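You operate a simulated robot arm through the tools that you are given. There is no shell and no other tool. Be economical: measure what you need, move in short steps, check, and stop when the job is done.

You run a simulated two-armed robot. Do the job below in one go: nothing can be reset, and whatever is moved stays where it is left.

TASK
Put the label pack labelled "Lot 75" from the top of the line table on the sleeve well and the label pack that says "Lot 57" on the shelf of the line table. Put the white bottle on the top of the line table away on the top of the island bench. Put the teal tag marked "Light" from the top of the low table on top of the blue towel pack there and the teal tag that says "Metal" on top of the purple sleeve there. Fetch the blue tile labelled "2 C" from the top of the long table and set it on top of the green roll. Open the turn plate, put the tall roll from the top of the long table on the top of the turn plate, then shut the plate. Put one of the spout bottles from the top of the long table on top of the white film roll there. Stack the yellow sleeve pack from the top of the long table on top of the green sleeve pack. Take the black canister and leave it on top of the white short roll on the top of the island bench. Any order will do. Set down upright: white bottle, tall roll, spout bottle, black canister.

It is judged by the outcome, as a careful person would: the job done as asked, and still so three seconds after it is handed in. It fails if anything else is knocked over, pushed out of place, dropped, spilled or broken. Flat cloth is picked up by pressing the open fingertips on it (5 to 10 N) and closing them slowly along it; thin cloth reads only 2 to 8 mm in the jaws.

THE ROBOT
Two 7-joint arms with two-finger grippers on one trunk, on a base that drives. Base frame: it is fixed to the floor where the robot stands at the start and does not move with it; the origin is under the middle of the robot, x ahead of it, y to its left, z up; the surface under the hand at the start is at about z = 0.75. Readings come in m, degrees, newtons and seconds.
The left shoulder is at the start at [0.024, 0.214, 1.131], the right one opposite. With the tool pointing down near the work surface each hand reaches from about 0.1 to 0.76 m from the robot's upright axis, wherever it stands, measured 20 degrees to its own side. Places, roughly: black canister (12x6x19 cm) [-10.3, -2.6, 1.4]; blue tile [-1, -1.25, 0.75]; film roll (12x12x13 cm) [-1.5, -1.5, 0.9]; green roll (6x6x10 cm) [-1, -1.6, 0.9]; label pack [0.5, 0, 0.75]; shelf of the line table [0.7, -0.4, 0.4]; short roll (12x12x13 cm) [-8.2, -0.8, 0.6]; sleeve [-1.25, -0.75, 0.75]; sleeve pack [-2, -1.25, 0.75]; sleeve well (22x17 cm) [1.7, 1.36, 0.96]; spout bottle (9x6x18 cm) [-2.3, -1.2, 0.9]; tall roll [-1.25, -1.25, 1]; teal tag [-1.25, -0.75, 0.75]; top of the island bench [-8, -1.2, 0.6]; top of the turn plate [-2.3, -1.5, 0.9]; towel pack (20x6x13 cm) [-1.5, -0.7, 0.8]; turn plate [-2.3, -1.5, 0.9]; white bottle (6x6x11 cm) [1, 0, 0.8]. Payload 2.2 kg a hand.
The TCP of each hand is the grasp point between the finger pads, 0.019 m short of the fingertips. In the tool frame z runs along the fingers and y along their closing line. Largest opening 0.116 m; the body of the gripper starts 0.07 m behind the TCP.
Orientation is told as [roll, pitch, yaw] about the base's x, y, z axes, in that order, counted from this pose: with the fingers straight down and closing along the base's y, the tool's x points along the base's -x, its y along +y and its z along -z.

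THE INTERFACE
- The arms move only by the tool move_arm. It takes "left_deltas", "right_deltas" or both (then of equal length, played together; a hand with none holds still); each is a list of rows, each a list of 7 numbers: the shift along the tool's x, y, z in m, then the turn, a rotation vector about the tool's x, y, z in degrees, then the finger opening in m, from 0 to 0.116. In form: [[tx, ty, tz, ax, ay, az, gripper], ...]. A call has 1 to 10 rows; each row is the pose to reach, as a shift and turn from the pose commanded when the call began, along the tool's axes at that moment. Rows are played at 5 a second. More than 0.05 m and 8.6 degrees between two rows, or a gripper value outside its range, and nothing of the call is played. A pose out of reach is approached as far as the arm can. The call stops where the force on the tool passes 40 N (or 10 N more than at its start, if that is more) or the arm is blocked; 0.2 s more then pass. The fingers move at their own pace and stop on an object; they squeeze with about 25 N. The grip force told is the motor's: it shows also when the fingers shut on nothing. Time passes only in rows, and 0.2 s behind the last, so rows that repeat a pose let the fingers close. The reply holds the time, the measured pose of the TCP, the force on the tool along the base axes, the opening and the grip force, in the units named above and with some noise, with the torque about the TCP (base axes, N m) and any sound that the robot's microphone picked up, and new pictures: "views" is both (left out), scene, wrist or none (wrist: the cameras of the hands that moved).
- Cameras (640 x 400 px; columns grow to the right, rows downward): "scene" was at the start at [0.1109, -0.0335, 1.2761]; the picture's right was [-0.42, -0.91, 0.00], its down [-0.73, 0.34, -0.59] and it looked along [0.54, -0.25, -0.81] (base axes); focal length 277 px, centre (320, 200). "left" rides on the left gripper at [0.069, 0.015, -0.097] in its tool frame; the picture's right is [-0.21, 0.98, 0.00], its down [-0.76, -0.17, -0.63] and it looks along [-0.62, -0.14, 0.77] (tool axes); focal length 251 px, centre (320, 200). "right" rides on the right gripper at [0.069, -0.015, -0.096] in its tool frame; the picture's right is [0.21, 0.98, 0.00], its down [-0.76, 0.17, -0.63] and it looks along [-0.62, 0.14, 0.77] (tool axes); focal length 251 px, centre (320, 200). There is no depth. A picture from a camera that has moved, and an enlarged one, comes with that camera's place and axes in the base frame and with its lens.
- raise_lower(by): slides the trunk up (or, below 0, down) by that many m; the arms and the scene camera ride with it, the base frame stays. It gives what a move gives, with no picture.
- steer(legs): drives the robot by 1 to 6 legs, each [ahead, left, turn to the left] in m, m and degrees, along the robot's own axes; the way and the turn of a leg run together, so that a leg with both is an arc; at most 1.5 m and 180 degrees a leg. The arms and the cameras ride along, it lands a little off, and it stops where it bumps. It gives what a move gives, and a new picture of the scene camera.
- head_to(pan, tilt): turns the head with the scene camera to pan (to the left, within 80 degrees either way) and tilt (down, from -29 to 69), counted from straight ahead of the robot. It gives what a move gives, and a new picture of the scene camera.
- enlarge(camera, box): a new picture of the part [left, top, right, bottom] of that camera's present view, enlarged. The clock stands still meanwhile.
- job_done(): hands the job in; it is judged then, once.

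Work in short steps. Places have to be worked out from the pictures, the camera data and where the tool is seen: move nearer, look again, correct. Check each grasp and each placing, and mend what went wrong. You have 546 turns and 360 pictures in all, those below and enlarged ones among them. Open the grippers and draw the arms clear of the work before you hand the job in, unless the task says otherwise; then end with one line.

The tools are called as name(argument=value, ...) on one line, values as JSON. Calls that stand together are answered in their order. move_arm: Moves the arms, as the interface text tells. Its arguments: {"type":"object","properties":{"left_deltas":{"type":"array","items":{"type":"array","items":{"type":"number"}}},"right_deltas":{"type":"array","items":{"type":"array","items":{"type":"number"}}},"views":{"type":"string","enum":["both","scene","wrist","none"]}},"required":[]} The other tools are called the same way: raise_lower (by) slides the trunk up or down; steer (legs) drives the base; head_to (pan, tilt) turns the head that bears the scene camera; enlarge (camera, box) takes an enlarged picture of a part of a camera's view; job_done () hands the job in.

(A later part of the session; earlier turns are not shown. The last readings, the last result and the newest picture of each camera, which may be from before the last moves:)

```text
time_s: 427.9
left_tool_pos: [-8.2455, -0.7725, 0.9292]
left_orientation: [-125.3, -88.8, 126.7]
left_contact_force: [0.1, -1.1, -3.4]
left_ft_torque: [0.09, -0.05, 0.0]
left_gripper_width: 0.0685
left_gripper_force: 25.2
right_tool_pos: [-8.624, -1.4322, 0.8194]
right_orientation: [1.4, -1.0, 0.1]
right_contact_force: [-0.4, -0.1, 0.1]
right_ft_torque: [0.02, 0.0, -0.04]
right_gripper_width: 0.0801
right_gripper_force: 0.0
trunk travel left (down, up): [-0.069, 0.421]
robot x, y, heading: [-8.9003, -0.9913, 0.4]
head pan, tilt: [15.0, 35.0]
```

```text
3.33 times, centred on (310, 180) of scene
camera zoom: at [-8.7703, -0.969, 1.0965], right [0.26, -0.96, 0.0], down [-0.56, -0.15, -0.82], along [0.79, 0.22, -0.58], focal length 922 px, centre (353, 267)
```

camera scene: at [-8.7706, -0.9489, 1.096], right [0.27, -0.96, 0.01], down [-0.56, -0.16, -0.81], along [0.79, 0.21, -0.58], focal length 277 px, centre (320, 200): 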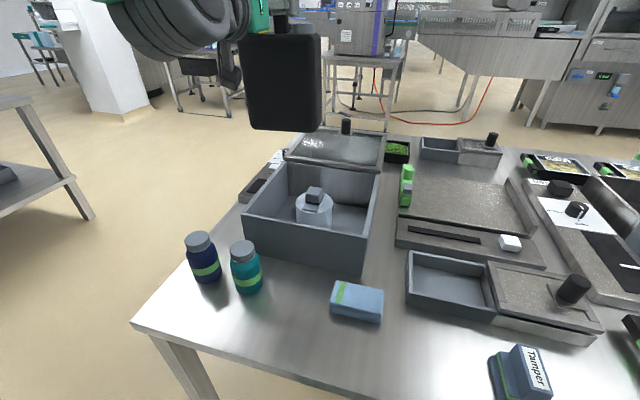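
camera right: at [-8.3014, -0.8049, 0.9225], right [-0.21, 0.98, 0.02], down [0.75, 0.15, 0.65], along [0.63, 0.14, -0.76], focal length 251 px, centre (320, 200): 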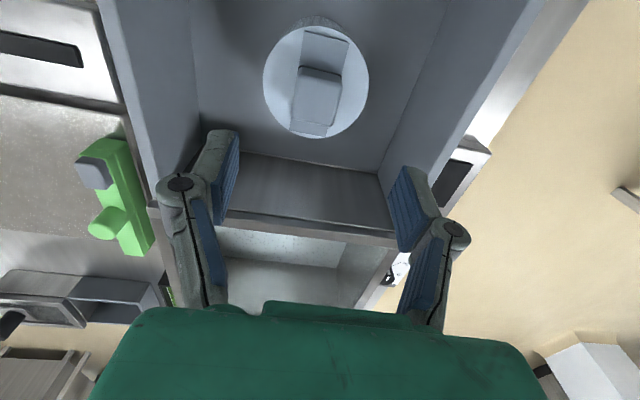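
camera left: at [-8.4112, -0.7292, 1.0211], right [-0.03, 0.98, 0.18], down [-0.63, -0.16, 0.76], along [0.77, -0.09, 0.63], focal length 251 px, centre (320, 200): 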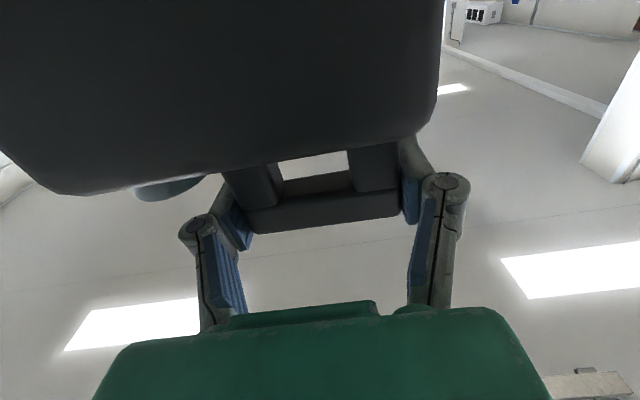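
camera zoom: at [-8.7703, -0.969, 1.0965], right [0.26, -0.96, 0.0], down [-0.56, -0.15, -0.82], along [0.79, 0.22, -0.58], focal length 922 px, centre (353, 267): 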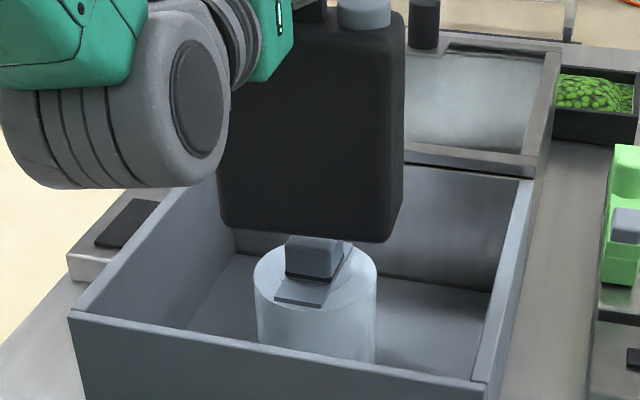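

Shift −5 mm in y, then lower in 4 mm steps.

move_arm(left_deltas=[[0, -0.005, 0, 0, 0, 0, 0.04], [0.004, -0.005, 0.0, 0, 0, 0, 0.04], [0.008, -0.005, 0, 0, 0, 0, 0.04]], views="none")

move_arm(left_deltas=[[0.003, 0, 0, 0, 0, 0, 0.04], [0.006, 0, 0.0, 0, 0, 0, 0.04]], views="none")

```text
time_s: 428.7
left_tool_pos: [-8.2434, -0.779, 0.9213]
left_orientation: [-124.1, -88.7, 125.4]
left_contact_force: [0.1, -0.3, -3.7]
left_ft_torque: [0.1, -0.02, -0.02]
left_gripper_width: 0.0687
left_gripper_force: 25.3
right_tool_pos: [-8.6242, -1.4332, 0.8177]
right_orientation: [1.4, -0.9, 0.1]
right_contact_force: [0.9, 0.6, 0.0]
right_ft_torque: [-0.01, -0.03, 0.0]
right_gripper_width: 0.0798
right_gripper_force: 0.1
trunk travel left (down, up): [-0.069, 0.421]
robot x, y, heading: [-8.8963, -0.9881, 0.4]
head pan, tilt: [15.0, 35.0]
```

```text
time_s: 429.3
left_tool_pos: [-8.2438, -0.7778, 0.9158]
left_orientation: [-126.4, -88.7, 127.7]
left_contact_force: [-0.2, 0.0, -3.7]
left_ft_torque: [0.06, 0.0, 0.0]
left_gripper_width: 0.0687
left_gripper_force: 25.1
right_tool_pos: [-8.623, -1.4319, 0.8194]
right_orientation: [1.4, -0.9, 0.2]
right_contact_force: [-0.4, -0.5, 0.4]
right_ft_torque: [0.02, -0.02, 0.02]
right_gripper_width: 0.0799
right_gripper_force: 0.0
trunk travel left (down, up): [-0.069, 0.421]
robot x, y, heading: [-8.8971, -0.99, 0.5]
head pan, tilt: [15.0, 35.0]
```

move_arm(left_deltas=[[0.003, 0, 0, 0, 0, 0, 0.04], [0.006, 0, 0.0, 0, 0, 0, 0.04]], views="none")

enlarge(camera="scene", box=[240, 120, 380, 240])

```text
time_s: 429.9
left_tool_pos: [-8.2431, -0.7804, 0.9078]
left_orientation: [-124.0, -88.7, 125.4]
left_contact_force: [-0.7, -1.1, -3.4]
left_ft_torque: [0.09, -0.02, -0.01]
left_gripper_width: 0.0686
left_gripper_force: 25.0
right_tool_pos: [-8.6253, -1.4322, 0.8195]
right_orientation: [1.4, -0.9, 0.2]
right_contact_force: [-0.2, -0.7, -0.3]
right_ft_torque: [0.01, 0.0, -0.01]
right_gripper_width: 0.0803
right_gripper_force: 0.0
trunk travel left (down, up): [-0.069, 0.421]
robot x, y, heading: [-8.8975, -0.9896, 0.4]
head pan, tilt: [15.0, 35.0]
```

```text
3.33 times, centred on (310, 180) of scene
camera zoom: at [-8.7702, -0.9685, 1.0964], right [0.27, -0.96, 0.0], down [-0.56, -0.15, -0.82], along [0.79, 0.22, -0.58], focal length 922 px, centre (353, 267)
```

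zoom: 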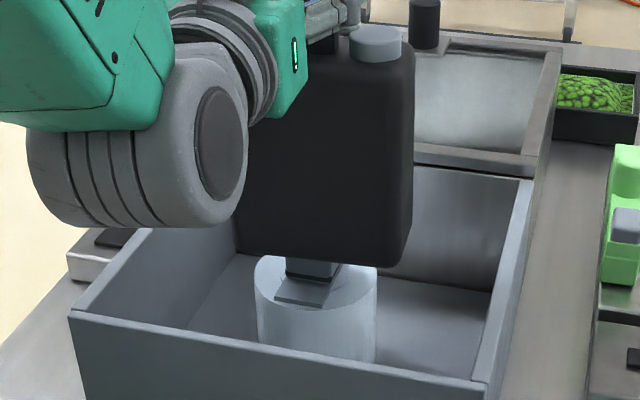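

move_arm(left_deltas=[[0.0, 0.004, 0, 0, 0, 0, 0.04], [0.004, 0.004, 0.0, 0, 0, 0, 0.04], [0.008, 0.004, 0.0, 0, 0, 0, 0.04]], views="none")

move_arm(left_deltas=[[0.003, 0, 0, 0, 0, 0, 0.04], [0.006, 0, 0.0, 0, 0, 0, 0.04]], views="none")

```text
time_s: 430.7
left_tool_pos: [-8.2427, -0.7762, 0.9026]
left_orientation: [-132.1, -88.6, 133.4]
left_contact_force: [-1.2, -0.6, 0.6]
left_ft_torque: [0.14, 0.13, 0.02]
left_gripper_width: 0.0685
left_gripper_force: 25.0
right_tool_pos: [-8.6238, -1.4327, 0.8197]
right_orientation: [1.5, -0.9, 0.3]
right_contact_force: [-1.0, -0.5, -0.2]
right_ft_torque: [0.02, -0.03, -0.02]
right_gripper_width: 0.0796
right_gripper_force: 0.2
trunk travel left (down, up): [-0.069, 0.421]
robot x, y, heading: [-8.9012, -0.9884, 0.5]
head pan, tilt: [15.0, 35.0]
```

```text
time_s: 431.3
left_tool_pos: [-8.2459, -0.7759, 0.9019]
left_orientation: [-145.1, -88.3, 146.5]
left_contact_force: [0.0, 2.0, 25.3]
left_ft_torque: [0.59, 0.3, 0.03]
left_gripper_width: 0.0692
left_gripper_force: 24.8
right_tool_pos: [-8.6261, -1.4331, 0.8201]
right_orientation: [1.4, -1.1, 0.2]
right_contact_force: [0.4, -0.1, 0.0]
right_ft_torque: [0.05, 0.0, 0.01]
right_gripper_width: 0.0801
right_gripper_force: 0.1
trunk travel left (down, up): [-0.069, 0.421]
robot x, y, heading: [-8.8971, -0.9893, 0.5]
head pan, tilt: [15.0, 35.0]
```

Contact (plug top ≈0.722). Ease 3 mm and open slightly to see if it balances.

move_arm(left_deltas=[[-0.006, 0, 0, 0, 0, 0, 0.04], [-0.006, 0, 0.0, 0, 0, 0, 0.072], [-0.006, 0, 0, 0, 0, 0, 0.075], [-0.006, 0, 0, 0, 0, 0, 0.075]], views="none")

enlarge(camera="scene", box=[240, 100, 400, 240])

```text
time_s: 432.3
left_tool_pos: [-8.2454, -0.7743, 0.9013]
left_orientation: [-124.4, -88.7, 125.8]
left_contact_force: [-0.3, -0.5, 0.6]
left_ft_torque: [0.02, 0.01, 0.02]
left_gripper_width: 0.0754
left_gripper_force: 0.3
right_tool_pos: [-8.6231, -1.4332, 0.8199]
right_orientation: [1.4, -1.0, 0.3]
right_contact_force: [-0.3, 0.1, 0.1]
right_ft_torque: [0.03, -0.01, 0.01]
right_gripper_width: 0.0798
right_gripper_force: 0.1
trunk travel left (down, up): [-0.069, 0.421]
robot x, y, heading: [-8.8997, -0.9943, 0.6]
head pan, tilt: [15.0, 35.0]
```

```text
2.86 times, centred on (320, 170) of scene
camera zoom: at [-8.7707, -0.9689, 1.0965], right [0.27, -0.96, 0.0], down [-0.56, -0.15, -0.82], along [0.79, 0.22, -0.58], focal length 790 px, centre (320, 286)
```

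zoom: 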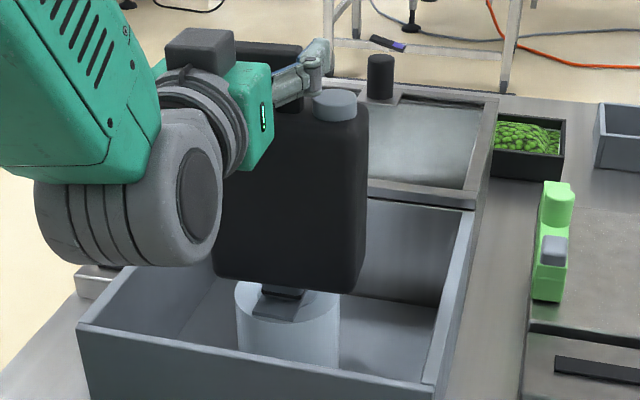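

It appears to balance. Open a bit more and watch.

move_arm(left_deltas=[[0, 0, 0, 0, 0, 0, 0.085], [0, 0, 0.0, 0, 0, 0, 0.09], [0, 0, 0, 0, 0, 0, 0.09], [0, 0, 0, 0, 0, 0, 0.09], [0, 0, 0, 0, 0, 0, 0.09], [0, 0, 0, 0, 0, 0, 0.09], [0, 0, 0, 0, 0, 0, 0.09]])

enlarge(camera="scene", box=[240, 100, 400, 240])

```text
time_s: 433.9
left_tool_pos: [-8.2453, -0.7745, 0.9006]
left_orientation: [-125.8, -88.7, 127.3]
left_contact_force: [1.3, 0.0, 0.5]
left_ft_torque: [0.02, -0.01, -0.03]
left_gripper_width: 0.09
left_gripper_force: 0.1
right_tool_pos: [-8.6242, -1.4334, 0.8199]
right_orientation: [1.4, -0.9, 0.3]
right_contact_force: [0.6, -0.7, 0.6]
right_ft_torque: [-0.04, -0.02, -0.02]
right_gripper_width: 0.08
right_gripper_force: 0.1
trunk travel left (down, up): [-0.069, 0.421]
robot x, y, heading: [-8.895, -0.9923, 0.5]
head pan, tilt: [15.0, 35.0]
camera scene: at [-8.7707, -0.9688, 1.0965], right [0.27, -0.96, 0.0], down [-0.56, -0.15, -0.82], along [0.79, 0.22, -0.58], focal length 277 px, centre (320, 200)
camera left: at [-8.3406, -0.7632, 0.8316], right [-0.03, 0.98, 0.2], down [-0.64, -0.17, 0.75], along [0.77, -0.11, 0.63], focal length 251 px, centre (320, 200)
```

scene: 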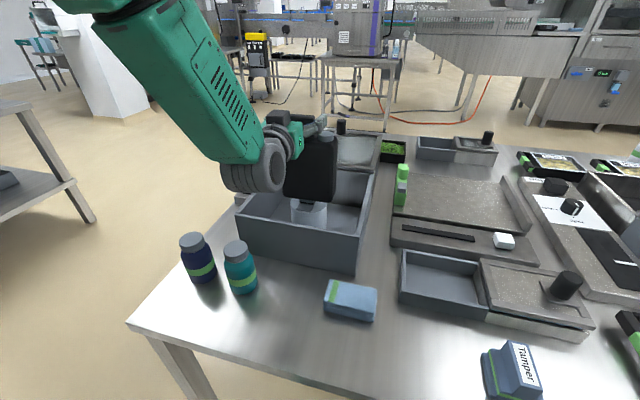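
left: 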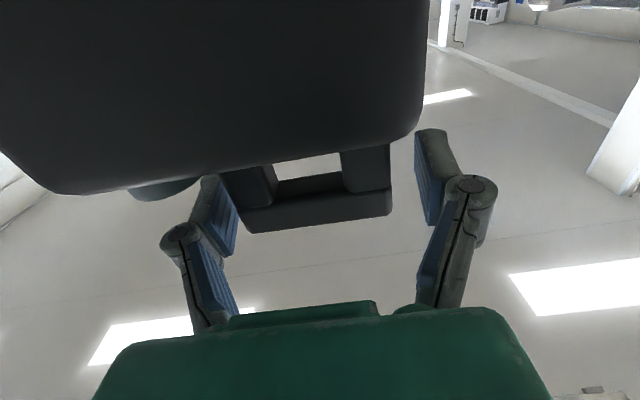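

```text
2.86 times, centred on (320, 170) of scene
camera zoom: at [-8.7707, -0.9688, 1.0965], right [0.27, -0.96, 0.0], down [-0.56, -0.15, -0.82], along [0.79, 0.22, -0.58], focal length 790 px, centre (320, 286)
```

zoom: 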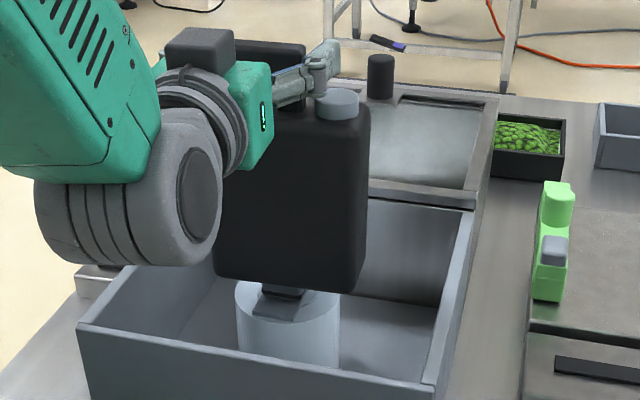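

The canister stands on the roll. Withdraw the hand straight back with the arm, then drive away.

move_arm(left_deltas=[[0, 0, -0.015, 0, 0, 0, 0.09], [0, 0, -0.03, 0, 0, 0, 0.09], [0, 0, -0.05, 0, 0, 0, 0.09], [0, 0, -0.08, 0, 0, 0, 0.09], [0, 0, -0.11, 0, 0, 0, 0.09], [0, 0, -0.14, 0, 0, 0, 0.09]], views="none")

steer(legs=[[-0.4, 0, 0]])

enlarge(camera="scene", box=[220, 80, 400, 240])

```text
time_s: 435.3
left_tool_pos: [-8.3834, -0.7796, 0.9011]
left_orientation: [-126.8, -88.7, 128.3]
left_contact_force: [0.2, -0.6, 0.3]
left_ft_torque: [0.02, -0.02, 0.0]
left_gripper_width: 0.09
left_gripper_force: 0.1
right_tool_pos: [-8.6244, -1.432, 0.8189]
right_orientation: [1.4, -1.1, 0.2]
right_contact_force: [-0.4, 0.0, 0.6]
right_ft_torque: [0.0, -0.01, 0.02]
right_gripper_width: 0.0799
right_gripper_force: 0.1
trunk travel left (down, up): [-0.069, 0.421]
robot x, y, heading: [-8.9002, -0.9902, 0.3]
head pan, tilt: [15.0, 35.0]
```

```text
time_s: 437.8
left_tool_pos: [-8.7853, -0.7806, 0.902]
left_orientation: [-127.4, -88.7, 129.1]
left_contact_force: [-0.8, -0.9, 0.2]
left_ft_torque: [-0.05, 0.03, 0.0]
left_gripper_width: 0.09
left_gripper_force: 0.1
right_tool_pos: [-9.0239, -1.4342, 0.8191]
right_orientation: [1.4, -1.0, 0.5]
right_contact_force: [-0.2, 0.4, 0.4]
right_ft_torque: [0.02, 0.02, 0.02]
right_gripper_width: 0.0802
right_gripper_force: 0.1
trunk travel left (down, up): [-0.069, 0.421]
robot x, y, heading: [-9.2954, -0.9961, 0.7]
head pan, tilt: [15.0, 35.0]
camera scene: at [-9.1719, -0.9718, 1.0967], right [0.27, -0.96, 0.0], down [-0.55, -0.15, -0.82], along [0.79, 0.22, -0.57], focal length 277 px, centre (320, 200)
```

scene: 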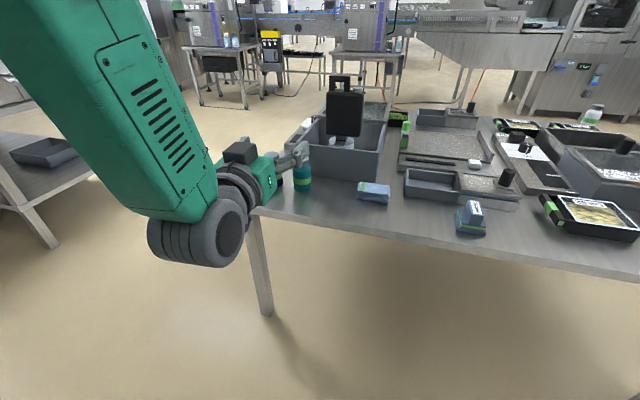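

```text
2.50 times, centred on (310, 160) of scene
camera zoom: at [-9.1719, -0.9718, 1.0967], right [0.27, -0.96, 0.0], down [-0.55, -0.15, -0.82], along [0.79, 0.22, -0.57], focal length 691 px, centre (345, 300)
```

zoom: 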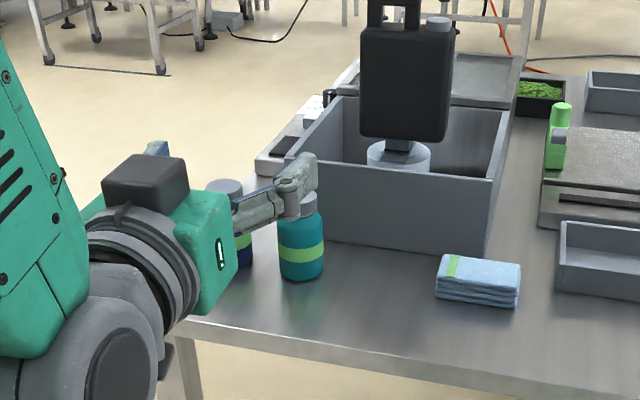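

Canister stands well on the roll. Bring the left tool back to vertical.

move_arm(left_deltas=[[0, 0, 0, 0, 8.5, 0, 0.09], [0, 0, 0, 0, 17, 0, 0.09], [0, 0, 0, 0, 25.5, 0, 0.09], [0, 0, 0, 0, 34, 0, 0.09], [0, 0, 0, 0, 42.5, 0, 0.09], [0, 0, 0, 0, 51, 0, 0.09], [0, 0, 0, 0, 59.5, 0, 0.09], [0, 0, 0, 0, 68, 0, 0.09], [0, 0, 0, 0, 76.5, 0, 0.09], [0, 0, 0, 0, 85, 0, 0.09]], views="none")

steer(legs=[[0, -1.0, 0], [0, -1.0, 0]])

```text
time_s: 440.0
left_tool_pos: [-8.7847, -0.7793, 0.9007]
left_orientation: [-1.0, -5.7, 1.9]
left_contact_force: [-0.2, -0.3, -0.3]
left_ft_torque: [0.03, -0.03, -0.02]
left_gripper_width: 0.0902
left_gripper_force: 0.0
right_tool_pos: [-9.0233, -1.4338, 0.8191]
right_orientation: [1.5, -1.1, 0.5]
right_contact_force: [0.5, -0.7, 0.3]
right_ft_torque: [0.01, 0.02, -0.01]
right_gripper_width: 0.0801
right_gripper_force: 0.0
trunk travel left (down, up): [-0.069, 0.421]
robot x, y, heading: [-9.3027, -0.9939, 0.6]
head pan, tilt: [15.0, 35.0]
```

```text
time_s: 449.9
left_tool_pos: [-8.7614, -2.7555, 0.8998]
left_orientation: [-1.5, -5.8, 2.7]
left_contact_force: [0.7, -0.2, 0.2]
left_ft_torque: [-0.03, 0.05, -0.01]
left_gripper_width: 0.09
left_gripper_force: 0.0
right_tool_pos: [-8.9901, -3.4142, 0.823]
right_orientation: [1.1, -1.0, 1.3]
right_contact_force: [-0.2, -0.3, -0.3]
right_ft_torque: [-0.03, 0.02, 0.01]
right_gripper_width: 0.0799
right_gripper_force: 0.0
trunk travel left (down, up): [-0.069, 0.421]
robot x, y, heading: [-9.268, -2.9854, 1.3]
head pan, tilt: [15.0, 35.0]
camera scene: at [-9.1437, -2.9515, 1.0963], right [0.28, -0.96, 0.01], down [-0.55, -0.17, -0.82], along [0.78, 0.23, -0.58], focal length 277 px, centre (320, 200)
```

scene: 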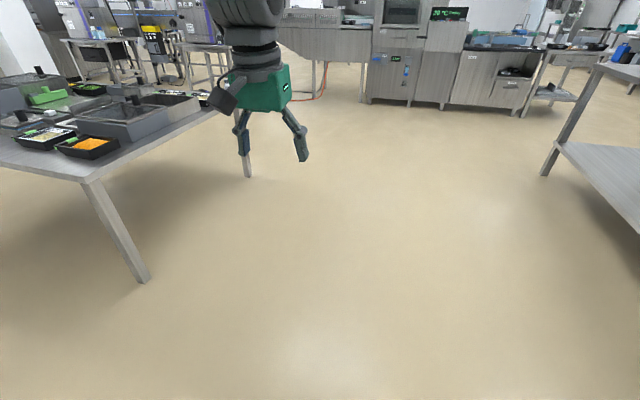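

Drive back: east to x≈−6.05, then south through the corridor.

steer(legs=[[1.5, 0, -1.3], [1.5, 0, 0], [0.2, 0, 0], [0, 0, -90]])

```text
time_s: 469.4
left_tool_pos: [-5.8405, -3.4311, 0.9031]
left_orientation: [-1.1, -5.8, -86.9]
left_contact_force: [0.0, -0.5, 0.4]
left_ft_torque: [0.0, -0.02, 0.02]
left_gripper_width: 0.0901
left_gripper_force: 0.1
right_tool_pos: [-6.5007, -3.2084, 0.8191]
right_orientation: [1.4, -1.2, -88.3]
right_contact_force: [0.1, 0.3, -0.3]
right_ft_torque: [0.0, 0.0, -0.02]
right_gripper_width: 0.0799
right_gripper_force: 0.0
trunk travel left (down, up): [-0.069, 0.421]
robot x, y, heading: [-6.0648, -2.9237, -88.3]
head pan, tilt: [15.0, 35.0]
camera scene: at [-6.0387, -3.0516, 1.0965], right [-0.96, -0.29, 0.0], down [-0.17, 0.55, -0.82], along [0.24, -0.78, -0.58], focal length 277 px, centre (320, 200)
```

scene: 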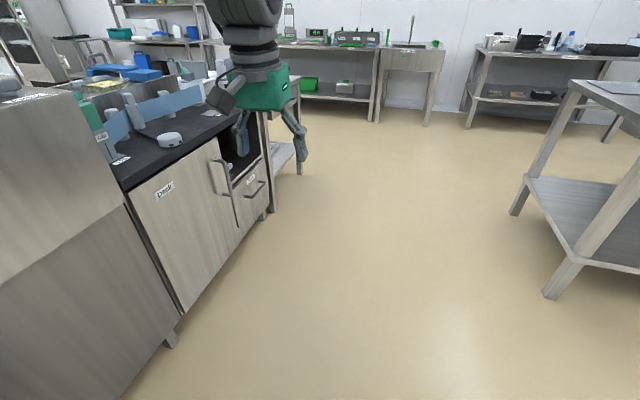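

Clear on both sides. Continue south, turn east.

steer(legs=[[1.2, 0, -1.5], [1.25, 0, 0], [0, 0, 90], [1.4, 0, 0], [1.3, 0, 0], [0, 0, 90]])

```text
time_s: 501.7
left_tool_pos: [-3.4903, -4.7393, 0.9031]
left_orientation: [-1.0, -6.1, 90.5]
left_contact_force: [-0.5, 0.4, 0.3]
left_ft_torque: [0.0, -0.04, 0.0]
left_gripper_width: 0.0901
left_gripper_force: 0.1
right_tool_pos: [-2.8419, -4.9933, 0.8211]
right_orientation: [1.4, -1.3, 89.3]
right_contact_force: [-0.6, -0.7, 0.3]
right_ft_torque: [0.02, 0.02, -0.02]
right_gripper_width: 0.0799
right_gripper_force: 0.0
trunk travel left (down, up): [-0.069, 0.421]
robot x, y, heading: [-3.2894, -5.2526, 89.2]
head pan, tilt: [15.0, 35.0]
camera scene: at [-3.3072, -5.1287, 1.0966], right [0.97, 0.25, 0.0], down [0.14, -0.56, -0.82], along [-0.2, 0.79, -0.58], focal length 277 px, centre (320, 200)
```

scene: 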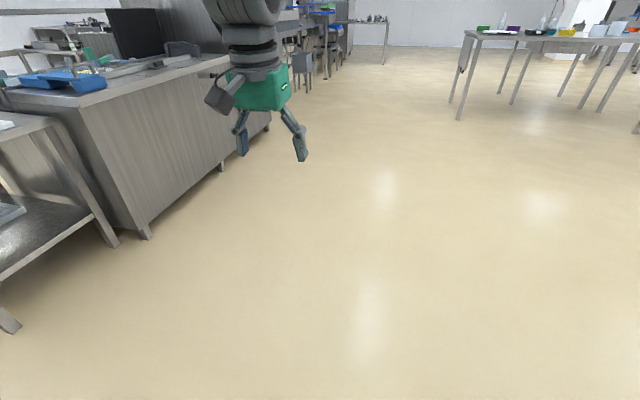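

Drive to the south side of the long table.

steer(legs=[[1.2, -0.6, 0.8], [1.1, -0.7, 0]])

raise_lower(by=0.2)

head_to(pan=0, tilt=22)

```text
time_s: 514.6
left_tool_pos: [-2.1839, -2.4548, 0.9048]
left_orientation: [-1.1, -6.2, 91.3]
left_contact_force: [0.1, 0.0, 0.5]
left_ft_torque: [-0.02, -0.01, -0.01]
left_gripper_width: 0.0898
left_gripper_force: 0.0
right_tool_pos: [-1.5301, -2.6992, 0.8215]
right_orientation: [1.4, -1.4, 89.7]
right_contact_force: [-0.3, 0.0, 0.1]
right_ft_torque: [0.0, 0.0, 0.01]
right_gripper_width: 0.0799
right_gripper_force: 0.0
trunk travel left (down, up): [-0.069, 0.421]
robot x, y, heading: [-1.9746, -2.9653, 90.2]
head pan, tilt: [15.0, 35.0]
camera scene: at [-1.9951, -2.8393, 1.0965], right [0.97, 0.26, 0.0], down [0.15, -0.56, -0.82], along [-0.21, 0.79, -0.58], focal length 277 px, centre (320, 200)
```

scene: 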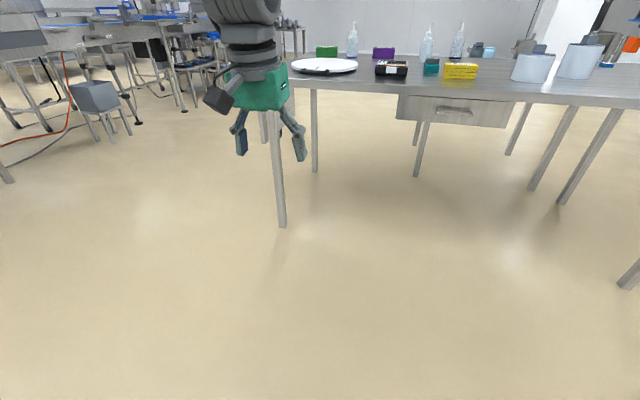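

```text
time_s: 516.7
left_tool_pos: [-2.1817, -2.4569, 1.106]
left_orientation: [-1.1, -6.3, 91.2]
left_contact_force: [0.0, -0.4, -0.3]
left_ft_torque: [0.03, 0.0, 0.0]
left_gripper_width: 0.0901
left_gripper_force: 0.0
right_tool_pos: [-1.53, -2.7002, 1.0221]
right_orientation: [1.4, -1.4, 89.8]
right_contact_force: [-0.5, 0.2, 0.3]
right_ft_torque: [-0.01, 0.01, -0.01]
right_gripper_width: 0.0802
right_gripper_force: 0.0
trunk travel left (down, up): [-0.269, 0.221]
robot x, y, heading: [-1.9727, -2.9633, 89.8]
head pan, tilt: [15.0, 35.0]
```

```text
time_s: 517.5
left_tool_pos: [-2.1814, -2.4559, 1.1056]
left_orientation: [-1.1, -6.3, 91.2]
left_contact_force: [-0.1, 0.5, 0.0]
left_ft_torque: [0.03, -0.01, 0.01]
left_gripper_width: 0.09
left_gripper_force: 0.1
right_tool_pos: [-1.5304, -2.7006, 1.0225]
right_orientation: [1.4, -1.4, 89.8]
right_contact_force: [0.1, 0.1, -0.4]
right_ft_torque: [0.01, 0.0, 0.01]
right_gripper_width: 0.0802
right_gripper_force: 0.0
trunk travel left (down, up): [-0.269, 0.221]
robot x, y, heading: [-1.9712, -2.9661, 90.2]
head pan, tilt: [0.0, 22.0]
camera scene: at [-1.9715, -2.8311, 1.3171], right [1.0, 0.0, 0.0], down [0.0, -0.38, -0.93], along [0.0, 0.93, -0.38], focal length 277 px, centre (320, 200)
```

scene: 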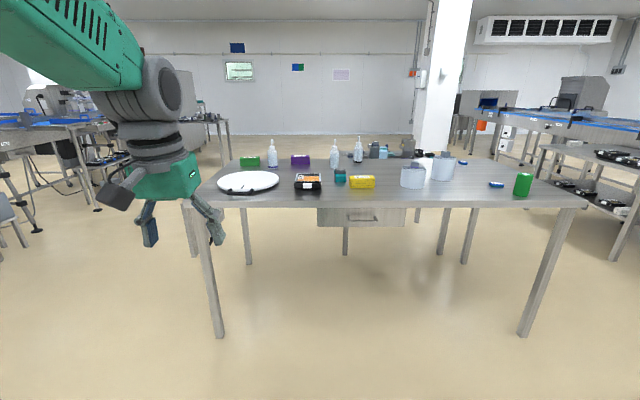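

The rolls here also have plugs, confirming the identification. Zoom in on the table.

enlarge(camera="scene", box=[190, 125, 390, 225])

enlarge(camera="scene", box=[370, 125, 570, 225])

```text
3.20 times, centred on (290, 175) of scene
camera zoom: at [-1.9715, -2.8311, 1.3171], right [1.0, 0.0, 0.0], down [0.0, -0.38, -0.93], along [0.0, 0.93, -0.38], focal length 885 px, centre (416, 280)
```

zoom: 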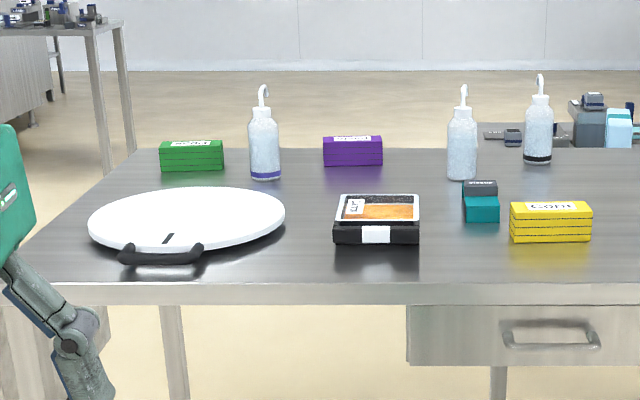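

```text
3.20 times, centred on (470, 175) of scene
camera zoom: at [-1.9715, -2.8311, 1.3171], right [1.0, 0.0, 0.0], down [0.0, -0.38, -0.93], along [0.0, 0.93, -0.38], focal length 885 px, centre (-160, 280)
```

zoom: 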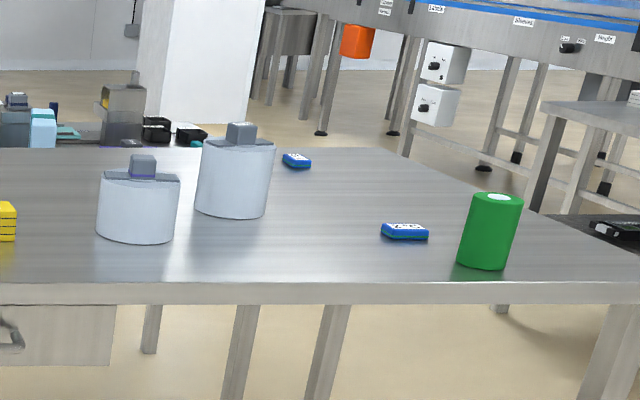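

Mapped the objects (table z≈0.85). Get closer to examine the turn plate.

steer(legs=[[0.5, 0.15, 0]])

head_to(pan=20, tilt=35)

enlarge(camera="scene", box=[200, 80, 440, 230])

```text
time_s: 520.5
left_tool_pos: [-2.3286, -1.9571, 1.1067]
left_orientation: [-1.0, -6.4, 91.0]
left_contact_force: [-0.2, -1.2, 0.1]
left_ft_torque: [-0.01, 0.04, -0.01]
left_gripper_width: 0.09
left_gripper_force: 0.1
right_tool_pos: [-1.6763, -2.2033, 1.0211]
right_orientation: [1.6, -1.6, 89.7]
right_contact_force: [1.0, 0.6, -0.4]
right_ft_torque: [-0.01, 0.03, 0.01]
right_gripper_width: 0.0798
right_gripper_force: 0.1
trunk travel left (down, up): [-0.269, 0.221]
robot x, y, heading: [-2.1274, -2.4659, 89.8]
head pan, tilt: [0.0, 22.0]
camera scene: at [-2.1169, -2.3331, 1.3171], right [1.0, 0.0, 0.0], down [0.0, -0.38, -0.93], along [0.0, 0.93, -0.38], focal length 277 px, centre (320, 200)
```

scene: 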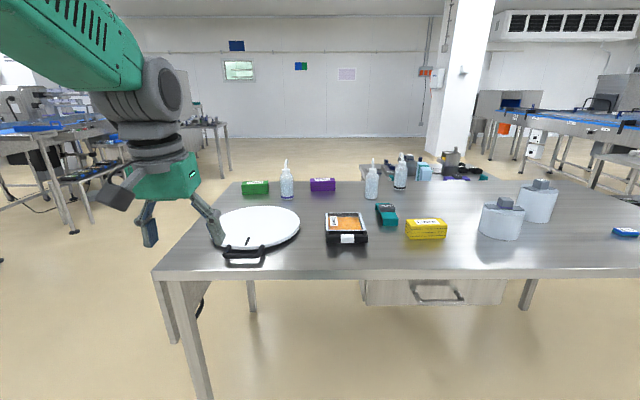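

```text
time_s: 521.4
left_tool_pos: [-2.3296, -1.9594, 1.1057]
left_orientation: [-1.2, -6.4, 90.9]
left_contact_force: [-0.1, 0.0, -0.3]
left_ft_torque: [0.02, 0.0, 0.01]
left_gripper_width: 0.0899
left_gripper_force: 0.0
right_tool_pos: [-1.6779, -2.2053, 1.0223]
right_orientation: [1.5, -1.6, 89.8]
right_contact_force: [-0.3, 0.4, -1.3]
right_ft_torque: [0.02, 0.02, -0.01]
right_gripper_width: 0.0801
right_gripper_force: 0.1
trunk travel left (down, up): [-0.269, 0.221]
robot x, y, heading: [-2.1203, -2.4676, 89.7]
head pan, tilt: [20.0, 35.0]
camera scene: at [-2.1492, -2.3432, 1.2967], right [0.94, 0.34, 0.0], down [0.19, -0.54, -0.82], along [-0.28, 0.77, -0.57], focal length 277 px, centre (320, 200)
```

scene: 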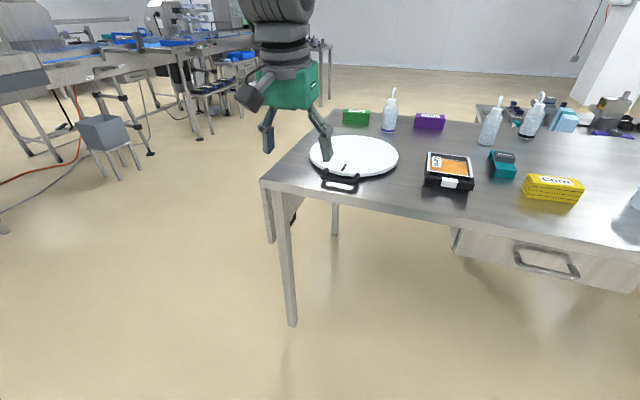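

```text
2.67 times, centred on (320, 155) of scene
camera zoom: at [-2.1492, -2.3432, 1.2967], right [0.94, 0.34, 0.0], down [0.19, -0.54, -0.82], along [-0.28, 0.77, -0.57], focal length 738 px, centre (320, 320)
```

zoom: 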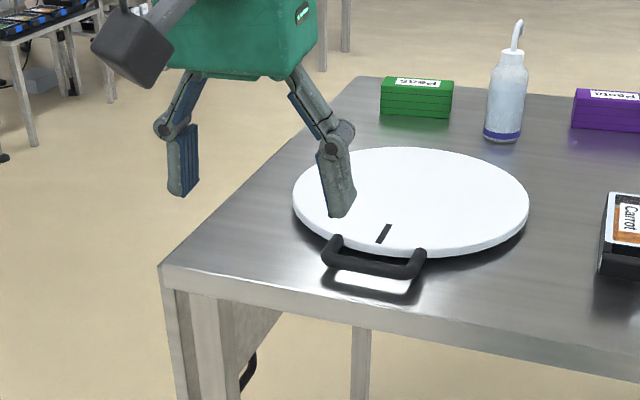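

The plate is a turntable with a U-handle at the front (bar ≈[−2.337,−1.662]). Move closer and turn the left hand so it closes radially on the handle bar.

steer(legs=[[0.2, 0, 0]])

move_arm(left_deltas=[[0, 0, 0, 0, 0.6, 8.5, 0.06], [0, 0, 0, 0, 1.3, 17, 0.06], [0, 0, 0, 0, 1.9, 25.5, 0.06], [0, 0, 0, 0, 2.6, 34, 0.06], [0, 0, 0, 0, 3.2, 42.5, 0.06], [0, 0, 0, 0, 3.8, 51, 0.06], [0, 0, 0, 0, 4.5, 59.5, 0.06], [0, 0, 0, 0, 5.1, 68, 0.06], [0, 0, 0, 0, 5.7, 76, 0.06], [0, 0, 0, 0, 6.4, 84, 0.06]], views="none")

```text
time_s: 523.0
left_tool_pos: [-2.3309, -1.7563, 1.1059]
left_orientation: [-1.1, -6.3, 91.0]
left_contact_force: [-0.7, 0.4, -0.3]
left_ft_torque: [-0.02, 0.0, 0.0]
left_gripper_width: 0.0902
left_gripper_force: 0.1
right_tool_pos: [-1.6784, -2.0019, 1.0228]
right_orientation: [1.4, -1.6, 89.7]
right_contact_force: [0.1, 0.7, 0.0]
right_ft_torque: [0.0, -0.01, -0.01]
right_gripper_width: 0.0805
right_gripper_force: 0.1
trunk travel left (down, up): [-0.269, 0.221]
robot x, y, heading: [-2.125, -2.2678, 90.0]
head pan, tilt: [20.0, 35.0]
camera scene: at [-2.1505, -2.1418, 1.2966], right [0.94, 0.34, 0.0], down [0.19, -0.54, -0.82], along [-0.28, 0.77, -0.58], focal length 277 px, centre (320, 200)
```

scene: 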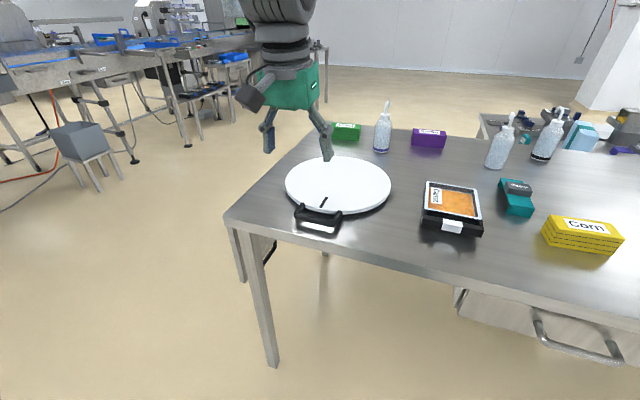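

```text
time_s: 525.2
left_tool_pos: [-2.3317, -1.7601, 1.1073]
left_orientation: [2.3, 2.6, 7.0]
left_contact_force: [-0.8, -0.6, 0.4]
left_ft_torque: [0.01, 0.02, 0.03]
left_gripper_width: 0.06
left_gripper_force: 0.1
right_tool_pos: [-1.6791, -2.0037, 1.0236]
right_orientation: [1.5, -1.7, 89.6]
right_contact_force: [-0.6, -0.2, -0.1]
right_ft_torque: [0.01, -0.05, 0.02]
right_gripper_width: 0.0801
right_gripper_force: 0.1
trunk travel left (down, up): [-0.269, 0.221]
robot x, y, heading: [-2.1211, -2.2644, 90.1]
head pan, tilt: [20.0, 35.0]
```

Straighten and move above the handle; check the views.

move_arm(left_deltas=[[0, 0.025, 0.03, 0.6, -0.7, 1.8, 0.06], [0, 0.05, 0.06, 1.2, -1.3, 3.5, 0.06], [-0.004, 0.075, 0.09, 1.8, -2, 5.2, 0.06], [-0.007, 0.09, 0.12, 2.3, -2.6, 7, 0.06]])

enlarge(camera="scene", box=[220, 110, 420, 250])

```text
time_s: 526.2
left_tool_pos: [-2.3427, -1.6644, 0.9907]
left_orientation: [-0.2, 0.1, 0.0]
left_contact_force: [1.2, 0.4, -0.8]
left_ft_torque: [-0.02, 0.01, 0.01]
left_gripper_width: 0.06
left_gripper_force: 0.1
right_tool_pos: [-1.6788, -2.0042, 1.0234]
right_orientation: [1.4, -1.6, 89.7]
right_contact_force: [0.3, 0.3, 0.1]
right_ft_torque: [-0.01, 0.0, -0.03]
right_gripper_width: 0.0799
right_gripper_force: 0.1
trunk travel left (down, up): [-0.269, 0.221]
robot x, y, heading: [-2.1228, -2.2634, 89.7]
head pan, tilt: [20.0, 35.0]
camera scene: at [-2.1513, -2.1389, 1.2962], right [0.94, 0.34, 0.0], down [0.2, -0.54, -0.82], along [-0.28, 0.77, -0.58], focal length 277 px, centre (320, 200)
camera left: at [-2.4114, -1.648, 1.087], right [0.21, 0.98, 0.0], down [0.76, -0.16, 0.63], along [0.62, -0.14, -0.77], focal length 251 px, centre (320, 200)
```

scene: 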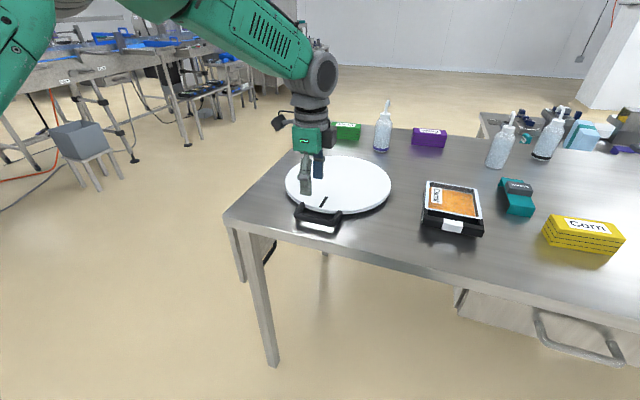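
left: 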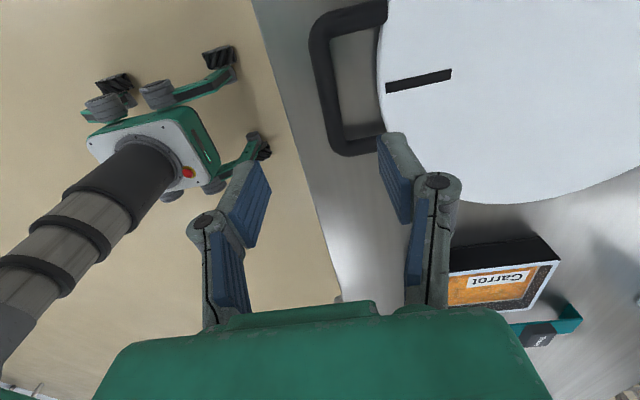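

```text
2.86 times, centred on (320, 180) of scene
camera zoom: at [-2.1513, -2.1389, 1.2962], right [0.94, 0.34, 0.0], down [0.2, -0.54, -0.82], along [-0.28, 0.77, -0.58], focal length 790 px, centre (320, 257)
```

zoom: 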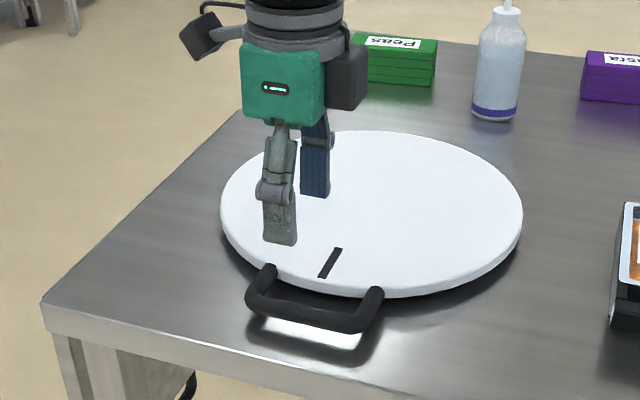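

Handle bar centre ≈(−2.343,−1.652), gap to the rim ≈3 cm. Narrow the opening to 0.036 and descend beside the bar.

move_arm(left_deltas=[[0, 0.006, 0.02, 0, 0, 0, 0.036], [0, 0.012, 0.05, 0, 0, 0, 0.036], [0, 0.012, 0.09, 0, 0, 0, 0.036]])

enlarge(camera="scene", box=[250, 140, 390, 240])

```text
time_s: 527.0
left_tool_pos: [-2.3394, -1.6509, 0.902]
left_orientation: [-0.2, 0.1, 0.1]
left_contact_force: [-0.6, 0.1, 0.1]
left_ft_torque: [-0.03, 0.02, 0.0]
left_gripper_width: 0.0359
left_gripper_force: 0.1
right_tool_pos: [-1.6788, -2.0042, 1.0224]
right_orientation: [1.4, -1.5, 89.9]
right_contact_force: [0.1, 0.1, -1.0]
right_ft_torque: [-0.02, -0.02, 0.01]
right_gripper_width: 0.08
right_gripper_force: 0.0
trunk travel left (down, up): [-0.269, 0.221]
robot x, y, heading: [-2.1204, -2.2665, 90.0]
head pan, tilt: [20.0, 35.0]
camera scene: at [-2.1511, -2.1398, 1.2963], right [0.94, 0.34, 0.0], down [0.2, -0.54, -0.82], along [-0.28, 0.77, -0.58], focal length 277 px, centre (320, 200)
camera left: at [-2.4086, -1.6364, 0.9992], right [0.21, 0.98, 0.0], down [0.76, -0.16, 0.63], along [0.62, -0.14, -0.77], focal length 251 px, centre (320, 200)
```

scene: 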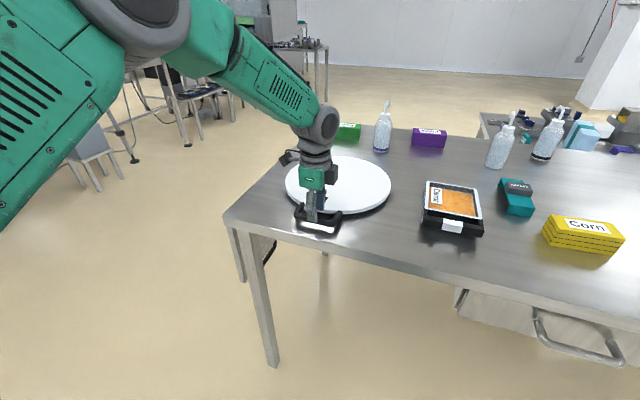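
left: 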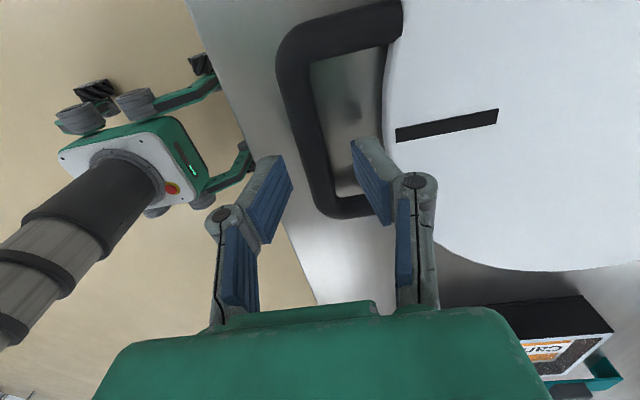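

```text
4.00 times, centred on (320, 190) of scene
camera zoom: at [-2.1511, -2.1398, 1.2963], right [0.94, 0.34, 0.0], down [0.2, -0.54, -0.82], along [-0.28, 0.77, -0.58], focal length 1106 px, centre (320, 240)
```

zoom: 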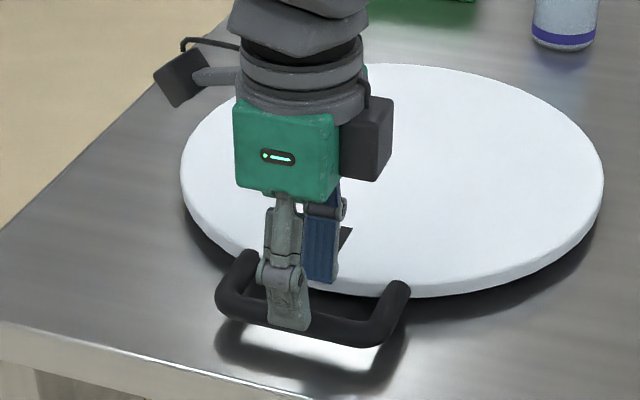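

Aligned over the bar. Descend until the pads flank the bar, then close lightly.

move_arm(left_deltas=[[0.005, -0.002, 0.015, 0, 0, 0, 0.036], [0.008, -0.002, 0.03, 0, 0, 0, 0.036], [0.008, -0.002, 0.036, 0, 0, 0, 0.036]], views="wrist")

```text
time_s: 527.8
left_tool_pos: [-2.3479, -1.6556, 0.8698]
left_orientation: [0.4, 0.1, 0.1]
left_contact_force: [-2.1, -2.4, 23.8]
left_ft_torque: [-0.11, 0.02, 0.02]
left_gripper_width: 0.037
left_gripper_force: 0.0
right_tool_pos: [-1.6782, -2.0069, 1.0237]
right_orientation: [1.5, -1.9, 89.7]
right_contact_force: [-0.1, 0.2, 0.5]
right_ft_torque: [0.0, -0.01, 0.01]
right_gripper_width: 0.08
right_gripper_force: 0.1
trunk travel left (down, up): [-0.269, 0.221]
robot x, y, heading: [-2.1237, -2.2637, 89.9]
head pan, tilt: [20.0, 35.0]
camera left: at [-2.4159, -1.6416, 0.9665], right [0.21, 0.98, 0.01], down [0.76, -0.17, 0.63], along [0.62, -0.13, -0.78], focal length 251 px, centre (320, 200)
```

left: 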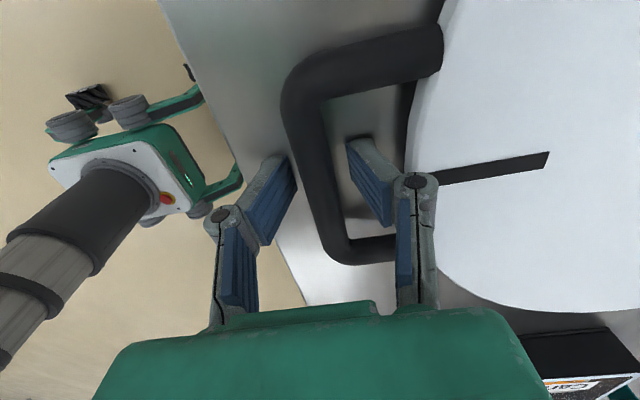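

Fingertips touch the table (z≈0.85). Rise 4 mm and close on the bar.

move_arm(left_deltas=[[0, 0, -0.006, 0, 0, 0, 0.036], [0, 0, -0.006, 0, 0, 0, 0.015], [0, 0, -0.006, 0, 0, 0, 0.008], [0, 0, -0.006, 0, 0, 0, 0.008]], views="wrist")

```text
time_s: 528.8
left_tool_pos: [-2.3474, -1.6553, 0.8703]
left_orientation: [-0.1, 0.1, 0.1]
left_contact_force: [2.1, -1.7, -1.6]
left_ft_torque: [0.08, -0.01, -0.05]
left_gripper_width: 0.0093
left_gripper_force: 36.8
right_tool_pos: [-1.6785, -2.0043, 1.0227]
right_orientation: [1.4, -1.6, 89.6]
right_contact_force: [-0.2, 0.5, -0.4]
right_ft_torque: [0.01, 0.02, -0.01]
right_gripper_width: 0.0801
right_gripper_force: 0.1
trunk travel left (down, up): [-0.269, 0.221]
robot x, y, heading: [-2.1233, -2.266, 89.8]
head pan, tilt: [20.0, 35.0]
camera left: at [-2.4166, -1.6404, 0.9667], right [0.21, 0.98, 0.0], down [0.76, -0.16, 0.63], along [0.62, -0.14, -0.78], focal length 251 px, centre (320, 200)
```

left: 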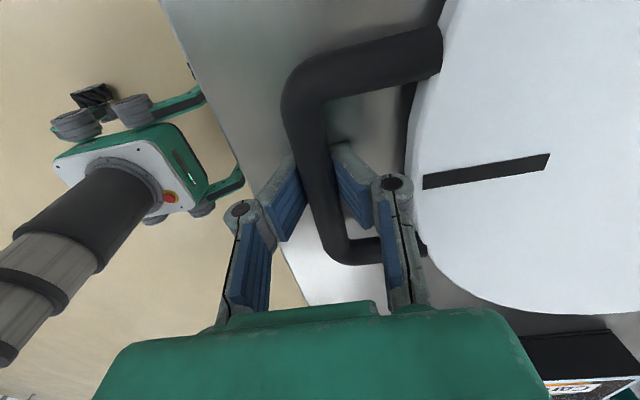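

Bar gripped. Try turning the plate counter-clockwise by ~10°.

move_arm(left_deltas=[[-0.0155, 0.0007, 0, 0, 0, -5, 0.008], [-0.031, 0.0027, 0, 0, 0, -10, 0.008]], views="wrist")

```text
time_s: 529.4
left_tool_pos: [-2.3216, -1.654, 0.8691]
left_orientation: [-0.1, 0.1, 10.3]
left_contact_force: [-14.2, -9.0, -0.1]
left_ft_torque: [0.27, 0.44, -0.28]
left_gripper_width: 0.0094
left_gripper_force: 37.1
right_tool_pos: [-1.6837, -2.0043, 1.0244]
right_orientation: [1.2, -1.8, 89.8]
right_contact_force: [0.5, 0.3, 0.7]
right_ft_torque: [0.01, 0.01, -0.02]
right_gripper_width: 0.0799
right_gripper_force: 0.1
trunk travel left (down, up): [-0.269, 0.221]
robot x, y, heading: [-2.1242, -2.2643, 90.0]
head pan, tilt: [20.0, 35.0]
camera left: at [-2.3918, -1.6516, 0.9667], right [0.04, 1.0, 0.0], down [0.77, -0.03, 0.63], along [0.63, -0.03, -0.77], focal length 251 px, centre (320, 200)
```

left: 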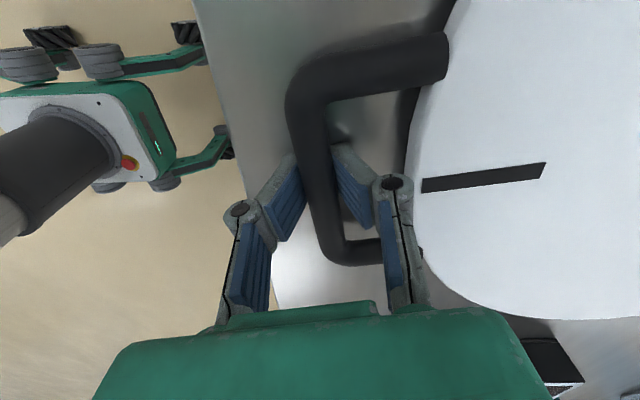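

It turns. Continue along the arc another 40°.

move_arm(left_deltas=[[-0.0244, 0.0017, 0, 0, 0, -8, 0.008], [-0.0482, 0.0068, 0, 0, 0, -16, 0.008], [-0.0712, 0.0151, 0, 0, 0, -24, 0.008], [-0.0927, 0.0266, 0, 0, 0, -32, 0.008], [-0.1125, 0.0409, 0, 0, 0, -40, 0.008]])

```text
time_s: 530.5
left_tool_pos: [-2.2144, -1.6077, 0.8694]
left_orientation: [-1.0, 0.3, 45.6]
left_contact_force: [17.4, -9.4, 10.2]
left_ft_torque: [-0.42, 1.01, -0.79]
left_gripper_width: 0.01
left_gripper_force: 37.2
right_tool_pos: [-1.68, -2.0075, 1.0226]
right_orientation: [1.2, -1.4, 89.7]
right_contact_force: [-0.6, -0.6, -0.1]
right_ft_torque: [0.01, -0.01, 0.0]
right_gripper_width: 0.0799
right_gripper_force: 0.1
trunk travel left (down, up): [-0.269, 0.221]
robot x, y, heading: [-2.1208, -2.2652, 89.5]
head pan, tilt: [20.0, 35.0]
stopped in row 5 (left hand): the force on the tool passed its limit at 44 N (the readings are from after the stop); the commanded pose is now the measured one
camera scene: at [-2.1456, -2.1432, 1.2971], right [0.94, 0.34, 0.0], down [0.19, -0.54, -0.82], along [-0.28, 0.77, -0.57], focal length 277 px, centre (320, 200)
camera left: at [-2.2744, -1.6442, 0.9666], right [-0.55, 0.84, -0.02], down [0.64, 0.43, 0.63], along [0.54, 0.33, -0.77], focal length 251 px, centre (320, 200)
```

scene: 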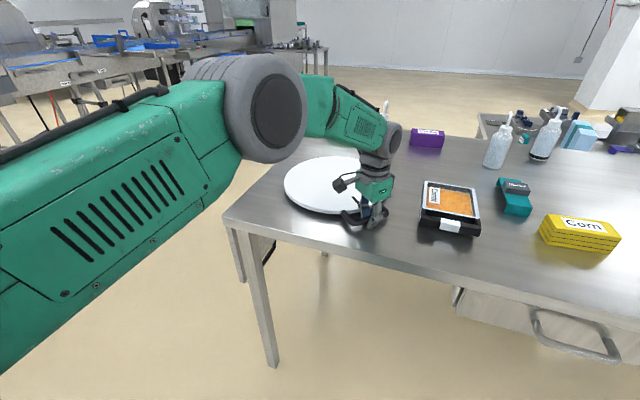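
left: 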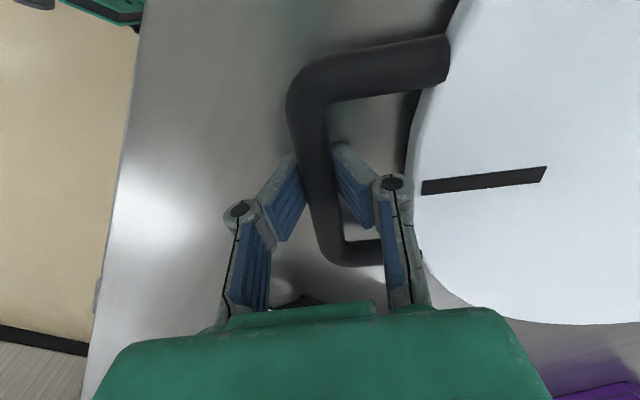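

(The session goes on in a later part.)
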